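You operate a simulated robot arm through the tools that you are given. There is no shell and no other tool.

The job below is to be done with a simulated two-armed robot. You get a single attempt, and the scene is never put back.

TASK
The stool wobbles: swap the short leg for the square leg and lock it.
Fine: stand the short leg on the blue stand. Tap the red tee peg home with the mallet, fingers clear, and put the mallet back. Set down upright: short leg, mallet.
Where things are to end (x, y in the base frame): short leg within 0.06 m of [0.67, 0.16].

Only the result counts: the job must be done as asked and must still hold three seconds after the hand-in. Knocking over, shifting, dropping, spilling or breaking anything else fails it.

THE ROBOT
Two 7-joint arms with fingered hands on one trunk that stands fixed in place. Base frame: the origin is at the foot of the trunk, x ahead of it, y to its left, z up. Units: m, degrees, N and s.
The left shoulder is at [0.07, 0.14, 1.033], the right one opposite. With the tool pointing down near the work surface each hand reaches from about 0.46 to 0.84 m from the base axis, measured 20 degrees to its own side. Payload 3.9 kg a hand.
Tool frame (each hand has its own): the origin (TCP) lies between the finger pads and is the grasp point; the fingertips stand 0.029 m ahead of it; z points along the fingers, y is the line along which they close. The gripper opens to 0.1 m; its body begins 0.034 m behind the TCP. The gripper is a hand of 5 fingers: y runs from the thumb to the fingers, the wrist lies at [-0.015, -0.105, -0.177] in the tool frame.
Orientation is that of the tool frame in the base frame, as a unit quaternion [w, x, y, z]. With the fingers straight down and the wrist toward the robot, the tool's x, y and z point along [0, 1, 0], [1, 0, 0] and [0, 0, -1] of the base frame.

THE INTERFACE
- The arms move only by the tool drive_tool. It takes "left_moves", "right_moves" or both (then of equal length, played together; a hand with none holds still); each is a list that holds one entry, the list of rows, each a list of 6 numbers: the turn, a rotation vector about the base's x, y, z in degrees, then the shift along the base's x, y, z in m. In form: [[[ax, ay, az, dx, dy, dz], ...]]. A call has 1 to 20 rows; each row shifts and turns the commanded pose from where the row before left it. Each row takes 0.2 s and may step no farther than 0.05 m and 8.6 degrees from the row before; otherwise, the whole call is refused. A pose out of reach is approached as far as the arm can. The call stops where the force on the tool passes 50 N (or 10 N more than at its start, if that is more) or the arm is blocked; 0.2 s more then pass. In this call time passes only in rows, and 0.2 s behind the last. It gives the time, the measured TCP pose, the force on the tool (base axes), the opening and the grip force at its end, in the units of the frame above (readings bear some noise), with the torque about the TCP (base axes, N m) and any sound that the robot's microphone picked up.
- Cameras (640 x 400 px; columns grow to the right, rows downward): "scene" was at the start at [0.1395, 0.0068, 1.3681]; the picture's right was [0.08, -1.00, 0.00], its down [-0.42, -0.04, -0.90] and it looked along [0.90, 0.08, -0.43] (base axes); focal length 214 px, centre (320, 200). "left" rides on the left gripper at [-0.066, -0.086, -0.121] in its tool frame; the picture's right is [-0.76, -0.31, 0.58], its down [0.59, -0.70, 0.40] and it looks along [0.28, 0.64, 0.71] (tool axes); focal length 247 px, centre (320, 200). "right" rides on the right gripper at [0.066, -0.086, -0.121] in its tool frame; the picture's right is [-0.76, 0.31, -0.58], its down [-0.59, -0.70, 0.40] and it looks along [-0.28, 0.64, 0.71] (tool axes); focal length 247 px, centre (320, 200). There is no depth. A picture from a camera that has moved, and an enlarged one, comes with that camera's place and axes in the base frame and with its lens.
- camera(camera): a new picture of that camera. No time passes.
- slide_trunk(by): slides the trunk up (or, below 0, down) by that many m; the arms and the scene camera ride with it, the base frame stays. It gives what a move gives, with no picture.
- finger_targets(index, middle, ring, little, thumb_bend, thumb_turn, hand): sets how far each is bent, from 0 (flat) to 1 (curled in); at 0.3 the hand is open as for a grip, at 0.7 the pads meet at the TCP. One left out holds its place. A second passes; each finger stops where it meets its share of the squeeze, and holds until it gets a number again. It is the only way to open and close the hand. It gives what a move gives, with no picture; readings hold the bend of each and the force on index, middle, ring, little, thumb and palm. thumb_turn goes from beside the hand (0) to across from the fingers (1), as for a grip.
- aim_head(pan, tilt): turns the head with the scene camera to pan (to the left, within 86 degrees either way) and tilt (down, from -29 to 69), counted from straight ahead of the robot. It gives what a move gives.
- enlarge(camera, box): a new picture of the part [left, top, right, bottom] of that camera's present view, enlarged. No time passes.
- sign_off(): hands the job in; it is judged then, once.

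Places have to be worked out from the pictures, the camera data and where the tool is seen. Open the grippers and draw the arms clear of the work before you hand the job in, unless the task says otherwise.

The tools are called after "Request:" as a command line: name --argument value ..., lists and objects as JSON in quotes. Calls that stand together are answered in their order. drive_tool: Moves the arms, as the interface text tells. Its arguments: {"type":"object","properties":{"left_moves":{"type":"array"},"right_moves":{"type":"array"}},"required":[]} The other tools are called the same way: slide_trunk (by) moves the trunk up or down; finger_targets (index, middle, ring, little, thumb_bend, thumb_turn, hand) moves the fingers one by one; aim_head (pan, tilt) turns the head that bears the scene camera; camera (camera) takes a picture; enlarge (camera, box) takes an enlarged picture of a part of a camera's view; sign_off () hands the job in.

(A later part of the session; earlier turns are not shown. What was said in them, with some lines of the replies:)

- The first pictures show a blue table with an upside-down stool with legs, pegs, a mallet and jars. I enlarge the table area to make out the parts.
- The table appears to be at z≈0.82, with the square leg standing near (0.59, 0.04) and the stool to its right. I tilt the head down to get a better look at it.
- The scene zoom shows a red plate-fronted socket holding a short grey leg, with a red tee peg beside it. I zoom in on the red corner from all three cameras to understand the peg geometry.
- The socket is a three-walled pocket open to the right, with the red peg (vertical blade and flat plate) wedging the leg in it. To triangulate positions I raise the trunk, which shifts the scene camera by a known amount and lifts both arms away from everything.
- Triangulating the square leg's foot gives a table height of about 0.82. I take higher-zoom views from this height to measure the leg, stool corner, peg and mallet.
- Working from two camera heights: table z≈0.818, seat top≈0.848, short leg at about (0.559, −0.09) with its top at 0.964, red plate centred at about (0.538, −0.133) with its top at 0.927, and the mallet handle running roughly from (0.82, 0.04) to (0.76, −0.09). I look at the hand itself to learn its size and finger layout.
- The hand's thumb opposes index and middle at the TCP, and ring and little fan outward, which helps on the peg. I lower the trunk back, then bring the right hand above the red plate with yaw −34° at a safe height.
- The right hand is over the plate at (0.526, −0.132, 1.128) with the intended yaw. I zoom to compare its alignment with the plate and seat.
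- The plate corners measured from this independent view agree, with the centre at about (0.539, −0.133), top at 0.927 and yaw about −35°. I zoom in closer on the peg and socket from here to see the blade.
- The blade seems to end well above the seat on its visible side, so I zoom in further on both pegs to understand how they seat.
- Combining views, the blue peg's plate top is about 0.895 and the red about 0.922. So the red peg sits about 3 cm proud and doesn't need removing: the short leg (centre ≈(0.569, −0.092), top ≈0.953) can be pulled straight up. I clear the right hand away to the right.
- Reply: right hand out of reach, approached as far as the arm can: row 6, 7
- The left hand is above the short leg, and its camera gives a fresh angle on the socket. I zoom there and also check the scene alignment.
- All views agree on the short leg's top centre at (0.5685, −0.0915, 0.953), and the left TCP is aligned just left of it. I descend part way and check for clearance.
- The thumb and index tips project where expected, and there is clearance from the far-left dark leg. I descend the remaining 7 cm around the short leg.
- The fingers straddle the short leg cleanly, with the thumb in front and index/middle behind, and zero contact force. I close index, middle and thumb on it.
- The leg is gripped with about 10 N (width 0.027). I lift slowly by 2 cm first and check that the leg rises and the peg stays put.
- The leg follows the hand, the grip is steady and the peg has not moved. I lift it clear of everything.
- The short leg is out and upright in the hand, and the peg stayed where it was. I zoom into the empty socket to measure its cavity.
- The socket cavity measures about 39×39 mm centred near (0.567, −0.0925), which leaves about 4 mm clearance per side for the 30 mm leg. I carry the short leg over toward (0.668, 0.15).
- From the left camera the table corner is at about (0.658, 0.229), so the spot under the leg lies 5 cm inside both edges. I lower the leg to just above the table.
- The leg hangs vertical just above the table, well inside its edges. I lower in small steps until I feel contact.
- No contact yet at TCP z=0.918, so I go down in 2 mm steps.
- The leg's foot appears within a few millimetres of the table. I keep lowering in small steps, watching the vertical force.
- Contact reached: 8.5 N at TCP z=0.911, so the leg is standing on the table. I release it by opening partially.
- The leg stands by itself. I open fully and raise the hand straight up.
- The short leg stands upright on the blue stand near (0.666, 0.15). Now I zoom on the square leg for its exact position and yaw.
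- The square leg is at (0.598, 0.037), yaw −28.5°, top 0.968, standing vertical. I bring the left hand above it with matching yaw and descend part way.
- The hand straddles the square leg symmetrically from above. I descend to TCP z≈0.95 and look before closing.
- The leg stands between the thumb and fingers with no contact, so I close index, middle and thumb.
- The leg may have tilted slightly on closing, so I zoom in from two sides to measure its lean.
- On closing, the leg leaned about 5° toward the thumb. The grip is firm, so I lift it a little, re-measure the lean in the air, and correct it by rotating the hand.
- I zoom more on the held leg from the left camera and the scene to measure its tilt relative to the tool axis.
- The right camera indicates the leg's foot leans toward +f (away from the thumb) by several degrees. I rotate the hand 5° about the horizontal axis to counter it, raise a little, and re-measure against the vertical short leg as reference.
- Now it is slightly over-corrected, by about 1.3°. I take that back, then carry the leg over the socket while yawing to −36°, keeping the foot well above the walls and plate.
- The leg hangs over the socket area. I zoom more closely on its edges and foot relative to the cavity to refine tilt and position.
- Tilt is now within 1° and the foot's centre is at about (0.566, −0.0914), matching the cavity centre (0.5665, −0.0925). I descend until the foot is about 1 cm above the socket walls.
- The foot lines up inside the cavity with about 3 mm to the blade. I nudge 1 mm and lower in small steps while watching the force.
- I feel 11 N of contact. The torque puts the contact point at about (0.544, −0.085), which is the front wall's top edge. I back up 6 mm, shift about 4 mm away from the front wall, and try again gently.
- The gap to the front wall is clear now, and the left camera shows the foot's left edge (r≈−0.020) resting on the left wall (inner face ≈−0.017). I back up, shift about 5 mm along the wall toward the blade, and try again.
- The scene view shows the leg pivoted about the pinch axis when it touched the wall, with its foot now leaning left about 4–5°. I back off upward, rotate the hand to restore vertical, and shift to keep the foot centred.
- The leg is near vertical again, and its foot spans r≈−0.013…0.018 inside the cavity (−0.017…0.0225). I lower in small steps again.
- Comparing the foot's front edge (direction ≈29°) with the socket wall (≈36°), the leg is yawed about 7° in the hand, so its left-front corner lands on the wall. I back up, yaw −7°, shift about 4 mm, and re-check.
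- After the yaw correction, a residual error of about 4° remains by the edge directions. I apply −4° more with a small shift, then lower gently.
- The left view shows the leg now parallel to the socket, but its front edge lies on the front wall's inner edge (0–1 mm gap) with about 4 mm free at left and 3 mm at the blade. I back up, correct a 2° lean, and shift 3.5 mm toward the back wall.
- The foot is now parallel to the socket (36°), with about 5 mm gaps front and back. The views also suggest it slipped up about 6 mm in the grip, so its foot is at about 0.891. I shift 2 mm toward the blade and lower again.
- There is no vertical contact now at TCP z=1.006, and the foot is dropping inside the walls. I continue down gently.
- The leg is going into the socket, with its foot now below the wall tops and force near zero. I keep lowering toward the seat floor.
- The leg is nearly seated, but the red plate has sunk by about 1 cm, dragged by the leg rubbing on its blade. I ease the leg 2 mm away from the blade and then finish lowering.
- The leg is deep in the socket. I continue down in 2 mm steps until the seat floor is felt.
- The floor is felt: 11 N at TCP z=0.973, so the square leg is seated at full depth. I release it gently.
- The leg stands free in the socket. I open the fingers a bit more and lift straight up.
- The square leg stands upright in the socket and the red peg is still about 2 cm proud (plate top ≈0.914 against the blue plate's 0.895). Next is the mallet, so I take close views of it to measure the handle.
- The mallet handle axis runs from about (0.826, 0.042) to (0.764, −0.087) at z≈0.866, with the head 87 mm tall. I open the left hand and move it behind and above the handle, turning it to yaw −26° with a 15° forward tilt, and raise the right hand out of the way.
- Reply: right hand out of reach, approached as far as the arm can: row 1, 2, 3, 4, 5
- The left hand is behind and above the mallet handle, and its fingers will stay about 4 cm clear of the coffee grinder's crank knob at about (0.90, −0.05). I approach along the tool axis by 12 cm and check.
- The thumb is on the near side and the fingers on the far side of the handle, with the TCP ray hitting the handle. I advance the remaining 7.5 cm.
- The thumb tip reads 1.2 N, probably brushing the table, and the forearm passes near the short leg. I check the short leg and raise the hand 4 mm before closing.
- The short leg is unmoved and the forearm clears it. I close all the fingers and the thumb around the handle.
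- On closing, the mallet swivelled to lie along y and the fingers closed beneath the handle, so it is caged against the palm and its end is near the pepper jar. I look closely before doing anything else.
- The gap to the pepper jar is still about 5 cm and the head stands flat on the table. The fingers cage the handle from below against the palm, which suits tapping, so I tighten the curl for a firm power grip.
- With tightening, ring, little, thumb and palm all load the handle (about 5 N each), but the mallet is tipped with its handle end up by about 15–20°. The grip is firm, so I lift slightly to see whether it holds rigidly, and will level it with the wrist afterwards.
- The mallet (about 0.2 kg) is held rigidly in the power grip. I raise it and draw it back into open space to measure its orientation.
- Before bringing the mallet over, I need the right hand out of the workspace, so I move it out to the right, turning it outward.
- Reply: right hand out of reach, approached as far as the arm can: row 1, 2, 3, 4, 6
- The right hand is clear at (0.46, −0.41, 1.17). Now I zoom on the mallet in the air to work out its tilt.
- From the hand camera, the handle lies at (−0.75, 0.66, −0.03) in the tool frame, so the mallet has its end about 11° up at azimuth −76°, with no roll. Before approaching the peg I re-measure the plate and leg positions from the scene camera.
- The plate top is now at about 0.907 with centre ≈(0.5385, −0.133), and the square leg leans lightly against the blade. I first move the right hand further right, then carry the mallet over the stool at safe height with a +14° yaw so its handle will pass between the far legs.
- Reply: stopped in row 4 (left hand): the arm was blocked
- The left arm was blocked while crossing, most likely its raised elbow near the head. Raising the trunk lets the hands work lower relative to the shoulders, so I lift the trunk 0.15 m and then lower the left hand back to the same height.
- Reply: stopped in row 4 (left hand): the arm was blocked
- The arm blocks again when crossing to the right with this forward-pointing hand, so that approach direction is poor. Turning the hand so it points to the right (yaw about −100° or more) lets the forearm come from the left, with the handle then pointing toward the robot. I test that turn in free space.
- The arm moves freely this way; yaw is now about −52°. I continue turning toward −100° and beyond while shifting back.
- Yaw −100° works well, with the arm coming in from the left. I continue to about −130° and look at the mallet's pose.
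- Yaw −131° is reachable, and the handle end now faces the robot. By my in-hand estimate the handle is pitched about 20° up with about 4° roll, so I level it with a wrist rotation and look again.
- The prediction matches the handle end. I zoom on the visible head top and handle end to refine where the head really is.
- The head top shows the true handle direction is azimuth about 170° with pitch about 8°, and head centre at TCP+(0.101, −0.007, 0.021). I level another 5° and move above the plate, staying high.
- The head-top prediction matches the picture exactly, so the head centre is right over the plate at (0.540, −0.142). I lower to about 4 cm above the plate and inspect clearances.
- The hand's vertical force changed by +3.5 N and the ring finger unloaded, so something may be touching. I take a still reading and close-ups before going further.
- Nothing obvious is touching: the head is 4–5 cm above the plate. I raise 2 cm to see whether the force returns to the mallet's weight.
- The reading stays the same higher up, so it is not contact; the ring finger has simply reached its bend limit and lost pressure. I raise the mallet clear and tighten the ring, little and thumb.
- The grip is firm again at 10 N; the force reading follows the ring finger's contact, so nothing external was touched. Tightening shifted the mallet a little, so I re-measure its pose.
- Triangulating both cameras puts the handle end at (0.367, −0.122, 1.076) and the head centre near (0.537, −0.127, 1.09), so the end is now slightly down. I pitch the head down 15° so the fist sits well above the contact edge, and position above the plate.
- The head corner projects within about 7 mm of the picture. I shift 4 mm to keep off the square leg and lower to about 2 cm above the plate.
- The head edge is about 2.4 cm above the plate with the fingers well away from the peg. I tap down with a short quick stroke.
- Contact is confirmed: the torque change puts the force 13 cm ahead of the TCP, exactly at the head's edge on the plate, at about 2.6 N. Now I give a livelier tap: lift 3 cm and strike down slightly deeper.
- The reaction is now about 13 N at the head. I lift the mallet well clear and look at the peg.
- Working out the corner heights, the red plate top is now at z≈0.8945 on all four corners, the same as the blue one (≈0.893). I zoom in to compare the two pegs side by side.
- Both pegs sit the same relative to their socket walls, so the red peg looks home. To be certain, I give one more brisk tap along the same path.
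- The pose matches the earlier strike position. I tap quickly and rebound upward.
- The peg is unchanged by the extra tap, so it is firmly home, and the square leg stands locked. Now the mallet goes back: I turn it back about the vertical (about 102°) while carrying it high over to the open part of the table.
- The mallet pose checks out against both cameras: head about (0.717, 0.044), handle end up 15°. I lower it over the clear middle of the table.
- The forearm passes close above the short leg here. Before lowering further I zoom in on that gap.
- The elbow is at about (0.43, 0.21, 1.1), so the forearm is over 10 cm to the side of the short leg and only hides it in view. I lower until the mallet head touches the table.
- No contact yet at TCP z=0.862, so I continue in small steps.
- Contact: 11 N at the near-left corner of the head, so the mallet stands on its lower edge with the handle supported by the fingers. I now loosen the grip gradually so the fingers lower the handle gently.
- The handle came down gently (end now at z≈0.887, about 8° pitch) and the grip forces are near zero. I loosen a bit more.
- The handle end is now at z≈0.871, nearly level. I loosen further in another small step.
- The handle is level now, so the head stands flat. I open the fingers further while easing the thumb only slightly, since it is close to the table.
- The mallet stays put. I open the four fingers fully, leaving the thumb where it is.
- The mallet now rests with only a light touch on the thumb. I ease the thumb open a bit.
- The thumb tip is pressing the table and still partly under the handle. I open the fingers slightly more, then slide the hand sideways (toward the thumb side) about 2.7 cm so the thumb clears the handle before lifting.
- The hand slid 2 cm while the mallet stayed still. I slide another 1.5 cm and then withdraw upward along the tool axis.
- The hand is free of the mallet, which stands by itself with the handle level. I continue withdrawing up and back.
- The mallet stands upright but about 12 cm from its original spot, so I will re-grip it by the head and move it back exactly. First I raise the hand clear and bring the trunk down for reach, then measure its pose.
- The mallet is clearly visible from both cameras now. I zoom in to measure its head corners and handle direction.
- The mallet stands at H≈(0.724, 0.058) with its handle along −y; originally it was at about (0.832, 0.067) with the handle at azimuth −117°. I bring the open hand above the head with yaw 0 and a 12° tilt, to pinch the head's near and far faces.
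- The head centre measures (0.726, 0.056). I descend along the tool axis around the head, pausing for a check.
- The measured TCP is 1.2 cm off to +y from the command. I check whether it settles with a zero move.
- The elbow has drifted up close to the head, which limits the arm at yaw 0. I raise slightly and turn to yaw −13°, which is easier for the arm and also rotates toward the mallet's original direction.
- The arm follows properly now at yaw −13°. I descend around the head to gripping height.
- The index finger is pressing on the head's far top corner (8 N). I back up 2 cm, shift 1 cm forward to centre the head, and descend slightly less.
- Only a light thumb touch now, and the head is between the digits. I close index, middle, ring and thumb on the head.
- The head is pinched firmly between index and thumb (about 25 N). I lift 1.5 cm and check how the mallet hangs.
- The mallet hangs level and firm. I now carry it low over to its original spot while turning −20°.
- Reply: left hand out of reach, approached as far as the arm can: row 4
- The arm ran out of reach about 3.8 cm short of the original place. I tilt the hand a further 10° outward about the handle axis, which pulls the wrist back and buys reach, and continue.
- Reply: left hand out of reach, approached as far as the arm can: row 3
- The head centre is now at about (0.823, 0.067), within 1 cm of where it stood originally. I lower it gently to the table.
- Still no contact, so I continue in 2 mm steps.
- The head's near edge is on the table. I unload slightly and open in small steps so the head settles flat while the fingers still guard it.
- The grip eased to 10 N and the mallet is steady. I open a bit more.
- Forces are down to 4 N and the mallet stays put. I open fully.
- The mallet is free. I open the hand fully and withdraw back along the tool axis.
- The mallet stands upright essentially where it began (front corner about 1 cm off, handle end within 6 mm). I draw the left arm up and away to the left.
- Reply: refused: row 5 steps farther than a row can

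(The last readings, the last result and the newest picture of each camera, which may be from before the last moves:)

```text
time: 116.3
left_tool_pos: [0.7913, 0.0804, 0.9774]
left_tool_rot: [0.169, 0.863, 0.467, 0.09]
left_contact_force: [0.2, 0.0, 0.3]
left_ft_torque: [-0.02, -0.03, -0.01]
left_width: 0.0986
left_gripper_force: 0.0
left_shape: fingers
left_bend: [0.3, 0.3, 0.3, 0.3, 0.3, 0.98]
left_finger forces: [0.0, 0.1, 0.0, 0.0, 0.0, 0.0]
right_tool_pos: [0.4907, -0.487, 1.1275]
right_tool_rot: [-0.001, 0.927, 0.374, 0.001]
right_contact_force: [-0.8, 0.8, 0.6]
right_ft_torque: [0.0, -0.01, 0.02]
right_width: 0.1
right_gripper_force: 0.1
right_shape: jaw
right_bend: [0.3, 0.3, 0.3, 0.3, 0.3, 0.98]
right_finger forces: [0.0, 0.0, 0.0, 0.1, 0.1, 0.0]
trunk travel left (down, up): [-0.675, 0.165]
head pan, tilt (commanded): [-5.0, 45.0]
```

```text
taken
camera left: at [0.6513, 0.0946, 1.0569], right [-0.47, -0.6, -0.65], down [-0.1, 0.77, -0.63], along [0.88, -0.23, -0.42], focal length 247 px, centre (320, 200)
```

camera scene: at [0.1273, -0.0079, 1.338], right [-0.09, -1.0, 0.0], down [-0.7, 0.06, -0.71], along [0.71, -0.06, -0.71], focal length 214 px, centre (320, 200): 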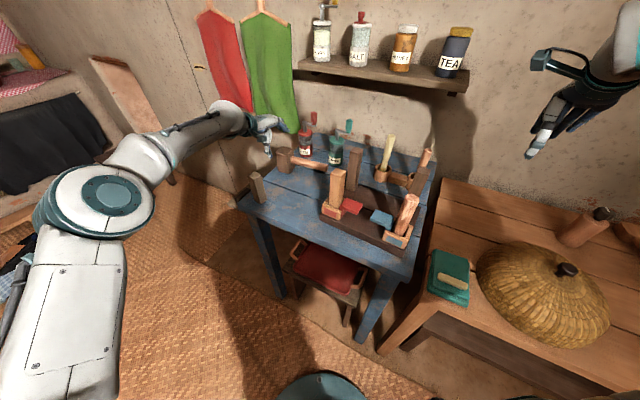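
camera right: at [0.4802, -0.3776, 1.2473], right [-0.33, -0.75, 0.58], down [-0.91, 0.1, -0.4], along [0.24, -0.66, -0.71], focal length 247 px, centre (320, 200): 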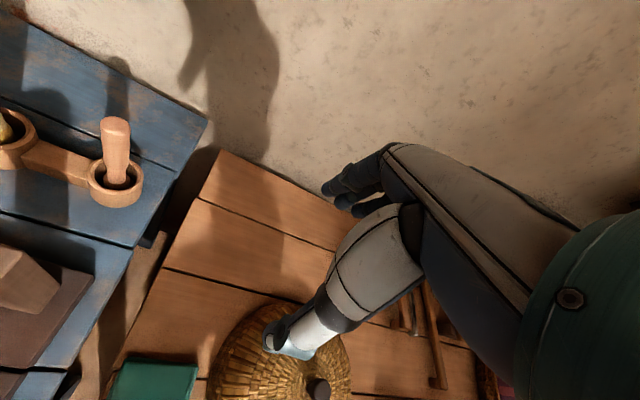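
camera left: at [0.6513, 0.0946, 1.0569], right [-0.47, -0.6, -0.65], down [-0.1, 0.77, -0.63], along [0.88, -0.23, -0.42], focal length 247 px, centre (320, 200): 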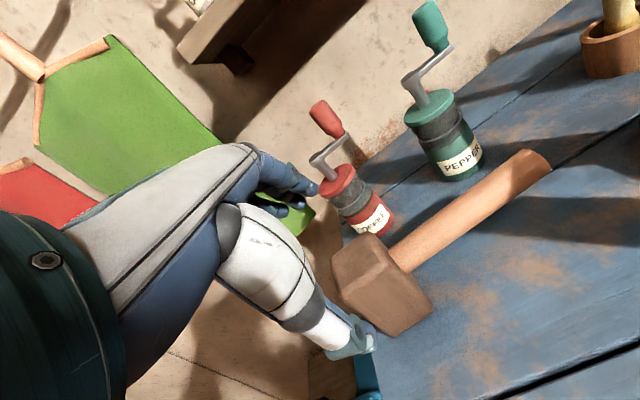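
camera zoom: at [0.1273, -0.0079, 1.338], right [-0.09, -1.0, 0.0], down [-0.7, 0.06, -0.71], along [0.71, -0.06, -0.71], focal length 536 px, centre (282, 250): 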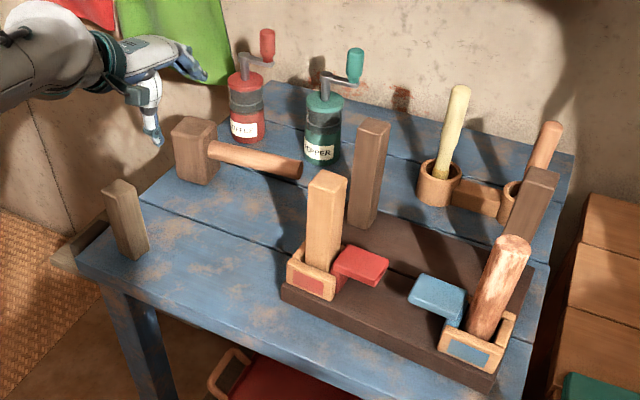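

One row was too long, so nothing moved. I repeat the retreat with shorter steps.

Request:
drive_tool --left_moves '[[[0, 0, 0, -0.01, 0.008, 0.04], [0, 0, 0, -0.015, 0.012, 0.04], [0, 0, 0, -0.02, 0.02, 0.035], [0, 0, 0, -0.025, 0.025, 0.025], [0, 0, 0, -0.025, 0.03, 0.02], [0, 0, 0, -0.02, 0.03, 0.02], [0, 0, 0, -0.01, 0.03, 0.02]]]'

Request:
enlarge --camera "scene" --box '[230, 100, 440, 260]'

Request:
enlarge --camera "scene" --box '[315, 160, 385, 225]'

Request:
camera --camera "left"

```text
time: 117.9
left_tool_pos: [0.669, 0.2362, 1.1771]
left_tool_rot: [0.168, 0.863, 0.468, 0.091]
left_contact_force: [0.1, -0.2, -0.1]
left_ft_torque: [0.0, -0.01, -0.01]
left_width: 0.0984
left_gripper_force: 0.2
left_shape: fingers
left_bend: [0.3, 0.3, 0.3, 0.3, 0.3, 0.98]
left_finger forces: [0.1, 0.0, 0.0, 0.0, 0.0, 0.1]
right_tool_pos: [0.4919, -0.4862, 1.1265]
right_tool_rot: [0.0, 0.927, 0.375, 0.0]
right_contact_force: [0.0, 0.7, 0.4]
right_ft_torque: [0.0, -0.01, 0.01]
right_width: 0.0997
right_gripper_force: 0.1
right_shape: jaw
right_bend: [0.3, 0.3, 0.3, 0.3, 0.3, 0.98]
right_finger forces: [0.0, 0.1, 0.0, 0.1, 0.1, 0.1]
trunk travel left (down, up): [-0.675, 0.165]
head pan, tilt (commanded): [-5.0, 45.0]
```

```text
2.50 times, centred on (335, 180) of scene
camera zoom: at [0.1284, -0.0071, 1.3379], right [-0.09, -1.0, 0.0], down [-0.7, 0.06, -0.71], along [0.7, -0.06, -0.71], focal length 536 px, centre (282, 250)
```

zoom: 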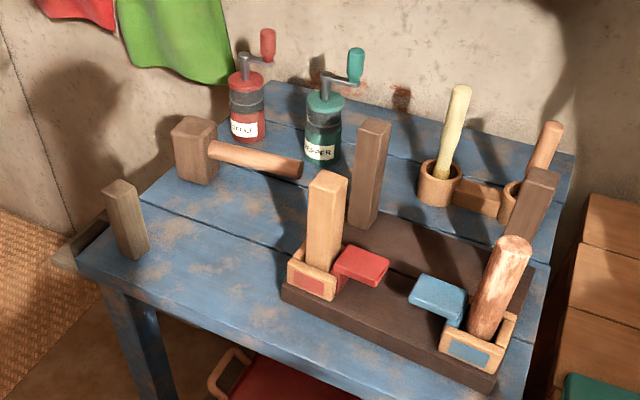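

```text
6.15 times, centred on (350, 192) of scene
camera zoom: at [0.1284, -0.0071, 1.3379], right [-0.09, -1.0, 0.0], down [-0.7, 0.06, -0.71], along [0.7, -0.06, -0.71], focal length 1320 px, centre (135, 246)
```

zoom: 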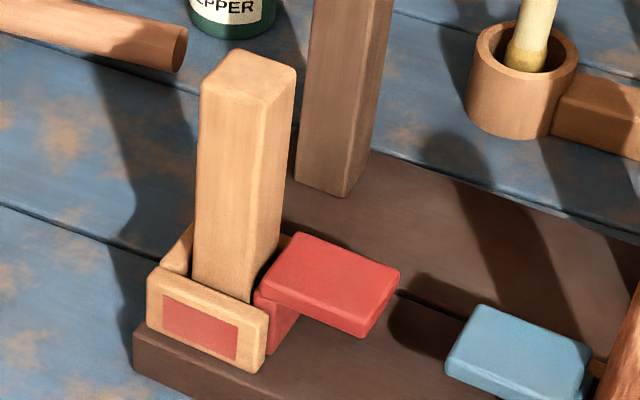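

```text
taken
camera left: at [0.5275, 0.2507, 1.2558], right [-0.47, -0.6, -0.65], down [-0.1, 0.77, -0.63], along [0.88, -0.23, -0.42], focal length 247 px, centre (320, 200)
```

left: 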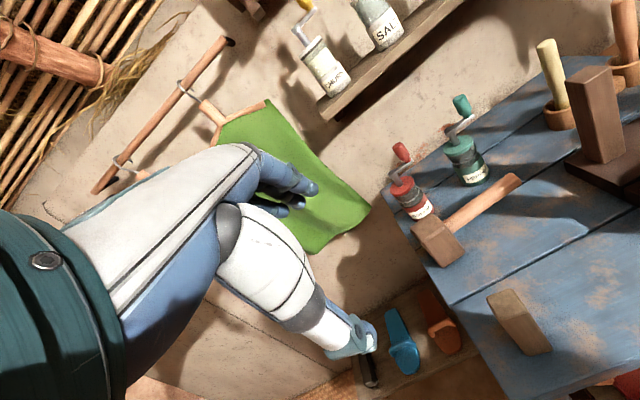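

Everything stands as required: square leg upright in the socket, red plate level with the blue one (0.896 against 0.895), short leg at about (0.666, 0.15), mallet back. I draw the left arm a little further clear before handing in.

Request:
drive_tool --left_moves '[[[0, 0, 0, -0.03, 0.02, 0.02], [0, 0, 0, -0.03, 0.02, 0.02], [0, 0, 0, -0.03, 0.02, 0.02]]]'

Request:
camera --camera "scene"

Request:
enlarge --camera "scene" --box '[230, 100, 440, 260]'

```text
time: 118.7
left_tool_pos: [0.5779, 0.2963, 1.2383]
left_tool_rot: [0.17, 0.863, 0.468, 0.091]
left_contact_force: [0.3, 0.9, 0.3]
left_ft_torque: [-0.06, -0.05, 0.03]
left_width: 0.0985
left_gripper_force: 0.1
left_shape: fingers
left_bend: [0.3, 0.3, 0.3, 0.3, 0.3, 0.98]
left_finger forces: [0.0, 0.0, 0.1, 0.1, 0.1, 0.0]
right_tool_pos: [0.4912, -0.4858, 1.1279]
right_tool_rot: [0.001, 0.927, 0.374, 0.0]
right_contact_force: [0.0, 0.5, -0.2]
right_ft_torque: [0.0, -0.03, 0.03]
right_width: 0.1
right_gripper_force: 0.1
right_shape: jaw
right_bend: [0.3, 0.3, 0.3, 0.3, 0.3, 0.98]
right_finger forces: [0.1, 0.0, 0.0, 0.0, 0.0, 0.0]
trunk travel left (down, up): [-0.675, 0.165]
head pan, tilt (commanded): [-5.0, 45.0]
```

```text
taken
camera scene: at [0.1275, -0.0064, 1.338], right [-0.09, -1.0, 0.0], down [-0.7, 0.06, -0.71], along [0.71, -0.06, -0.71], focal length 214 px, centre (320, 200)
```

scene: 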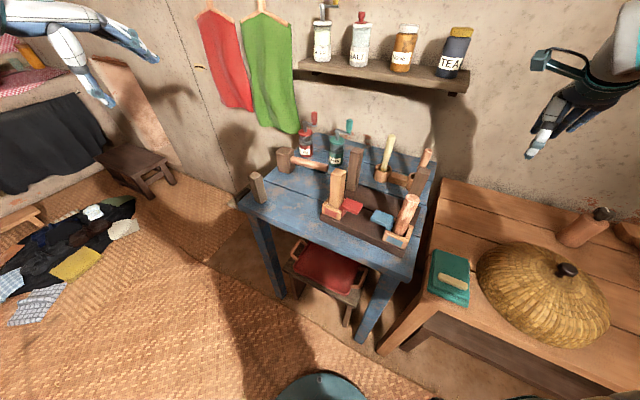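

```text
2.50 times, centred on (335, 180) of scene
camera zoom: at [0.1275, -0.0064, 1.338], right [-0.09, -1.0, 0.0], down [-0.7, 0.06, -0.71], along [0.71, -0.06, -0.71], focal length 536 px, centre (282, 250)
```

zoom: 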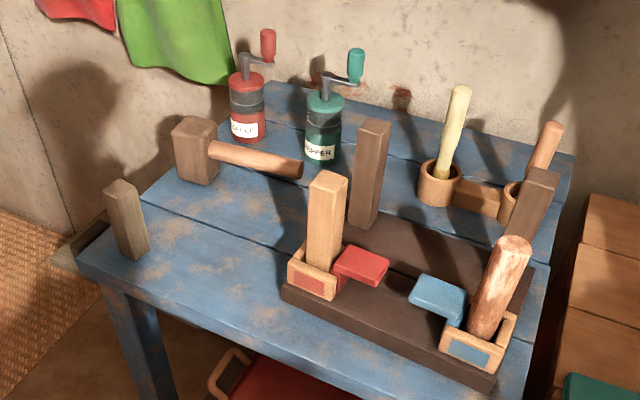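

The final view shows the job complete: the square leg is locked in the red socket, the red peg is home, the short leg and mallet are upright, and nothing else has moved. Both hands are open and clear, so I hand the job in.

Request:
sign_off

```text
The job is handed in.
```

I swapped the short leg for the square leg, drove the red tee peg home with the mallet, and handed the job in. I don't have the judge's result yet.

From the last pictures and readings before hand-in:

- **Square leg:** it stands upright in the red socket, seated on the seat floor.
- **Red peg:** its top sits level with the blue peg's (about 0.896 m and 0.895 m). An extra tap did not move it, so I take it to be home.
- **How the peg moved:** the peg was about 3 cm proud at the start. Roughly 1 to 1.5 cm of its travel came from the square leg rubbing it down during insertion; the mallet drove the rest. No finger touched the peg.
- **Short leg:** it stands upright on the blue table, which I took to be the "blue stand", at about (0.666, 0.15). That is roughly 1 cm from the target.
- **Mallet:** it is back upright within about 1 cm of where it started, with its handle pointing nearly the same way. My first grip swivelled it, so I set it down, re-gripped it by the head and moved it back.
- **Everything else:** nothing looked shifted or knocked over. Both hands are open and clear of the work.
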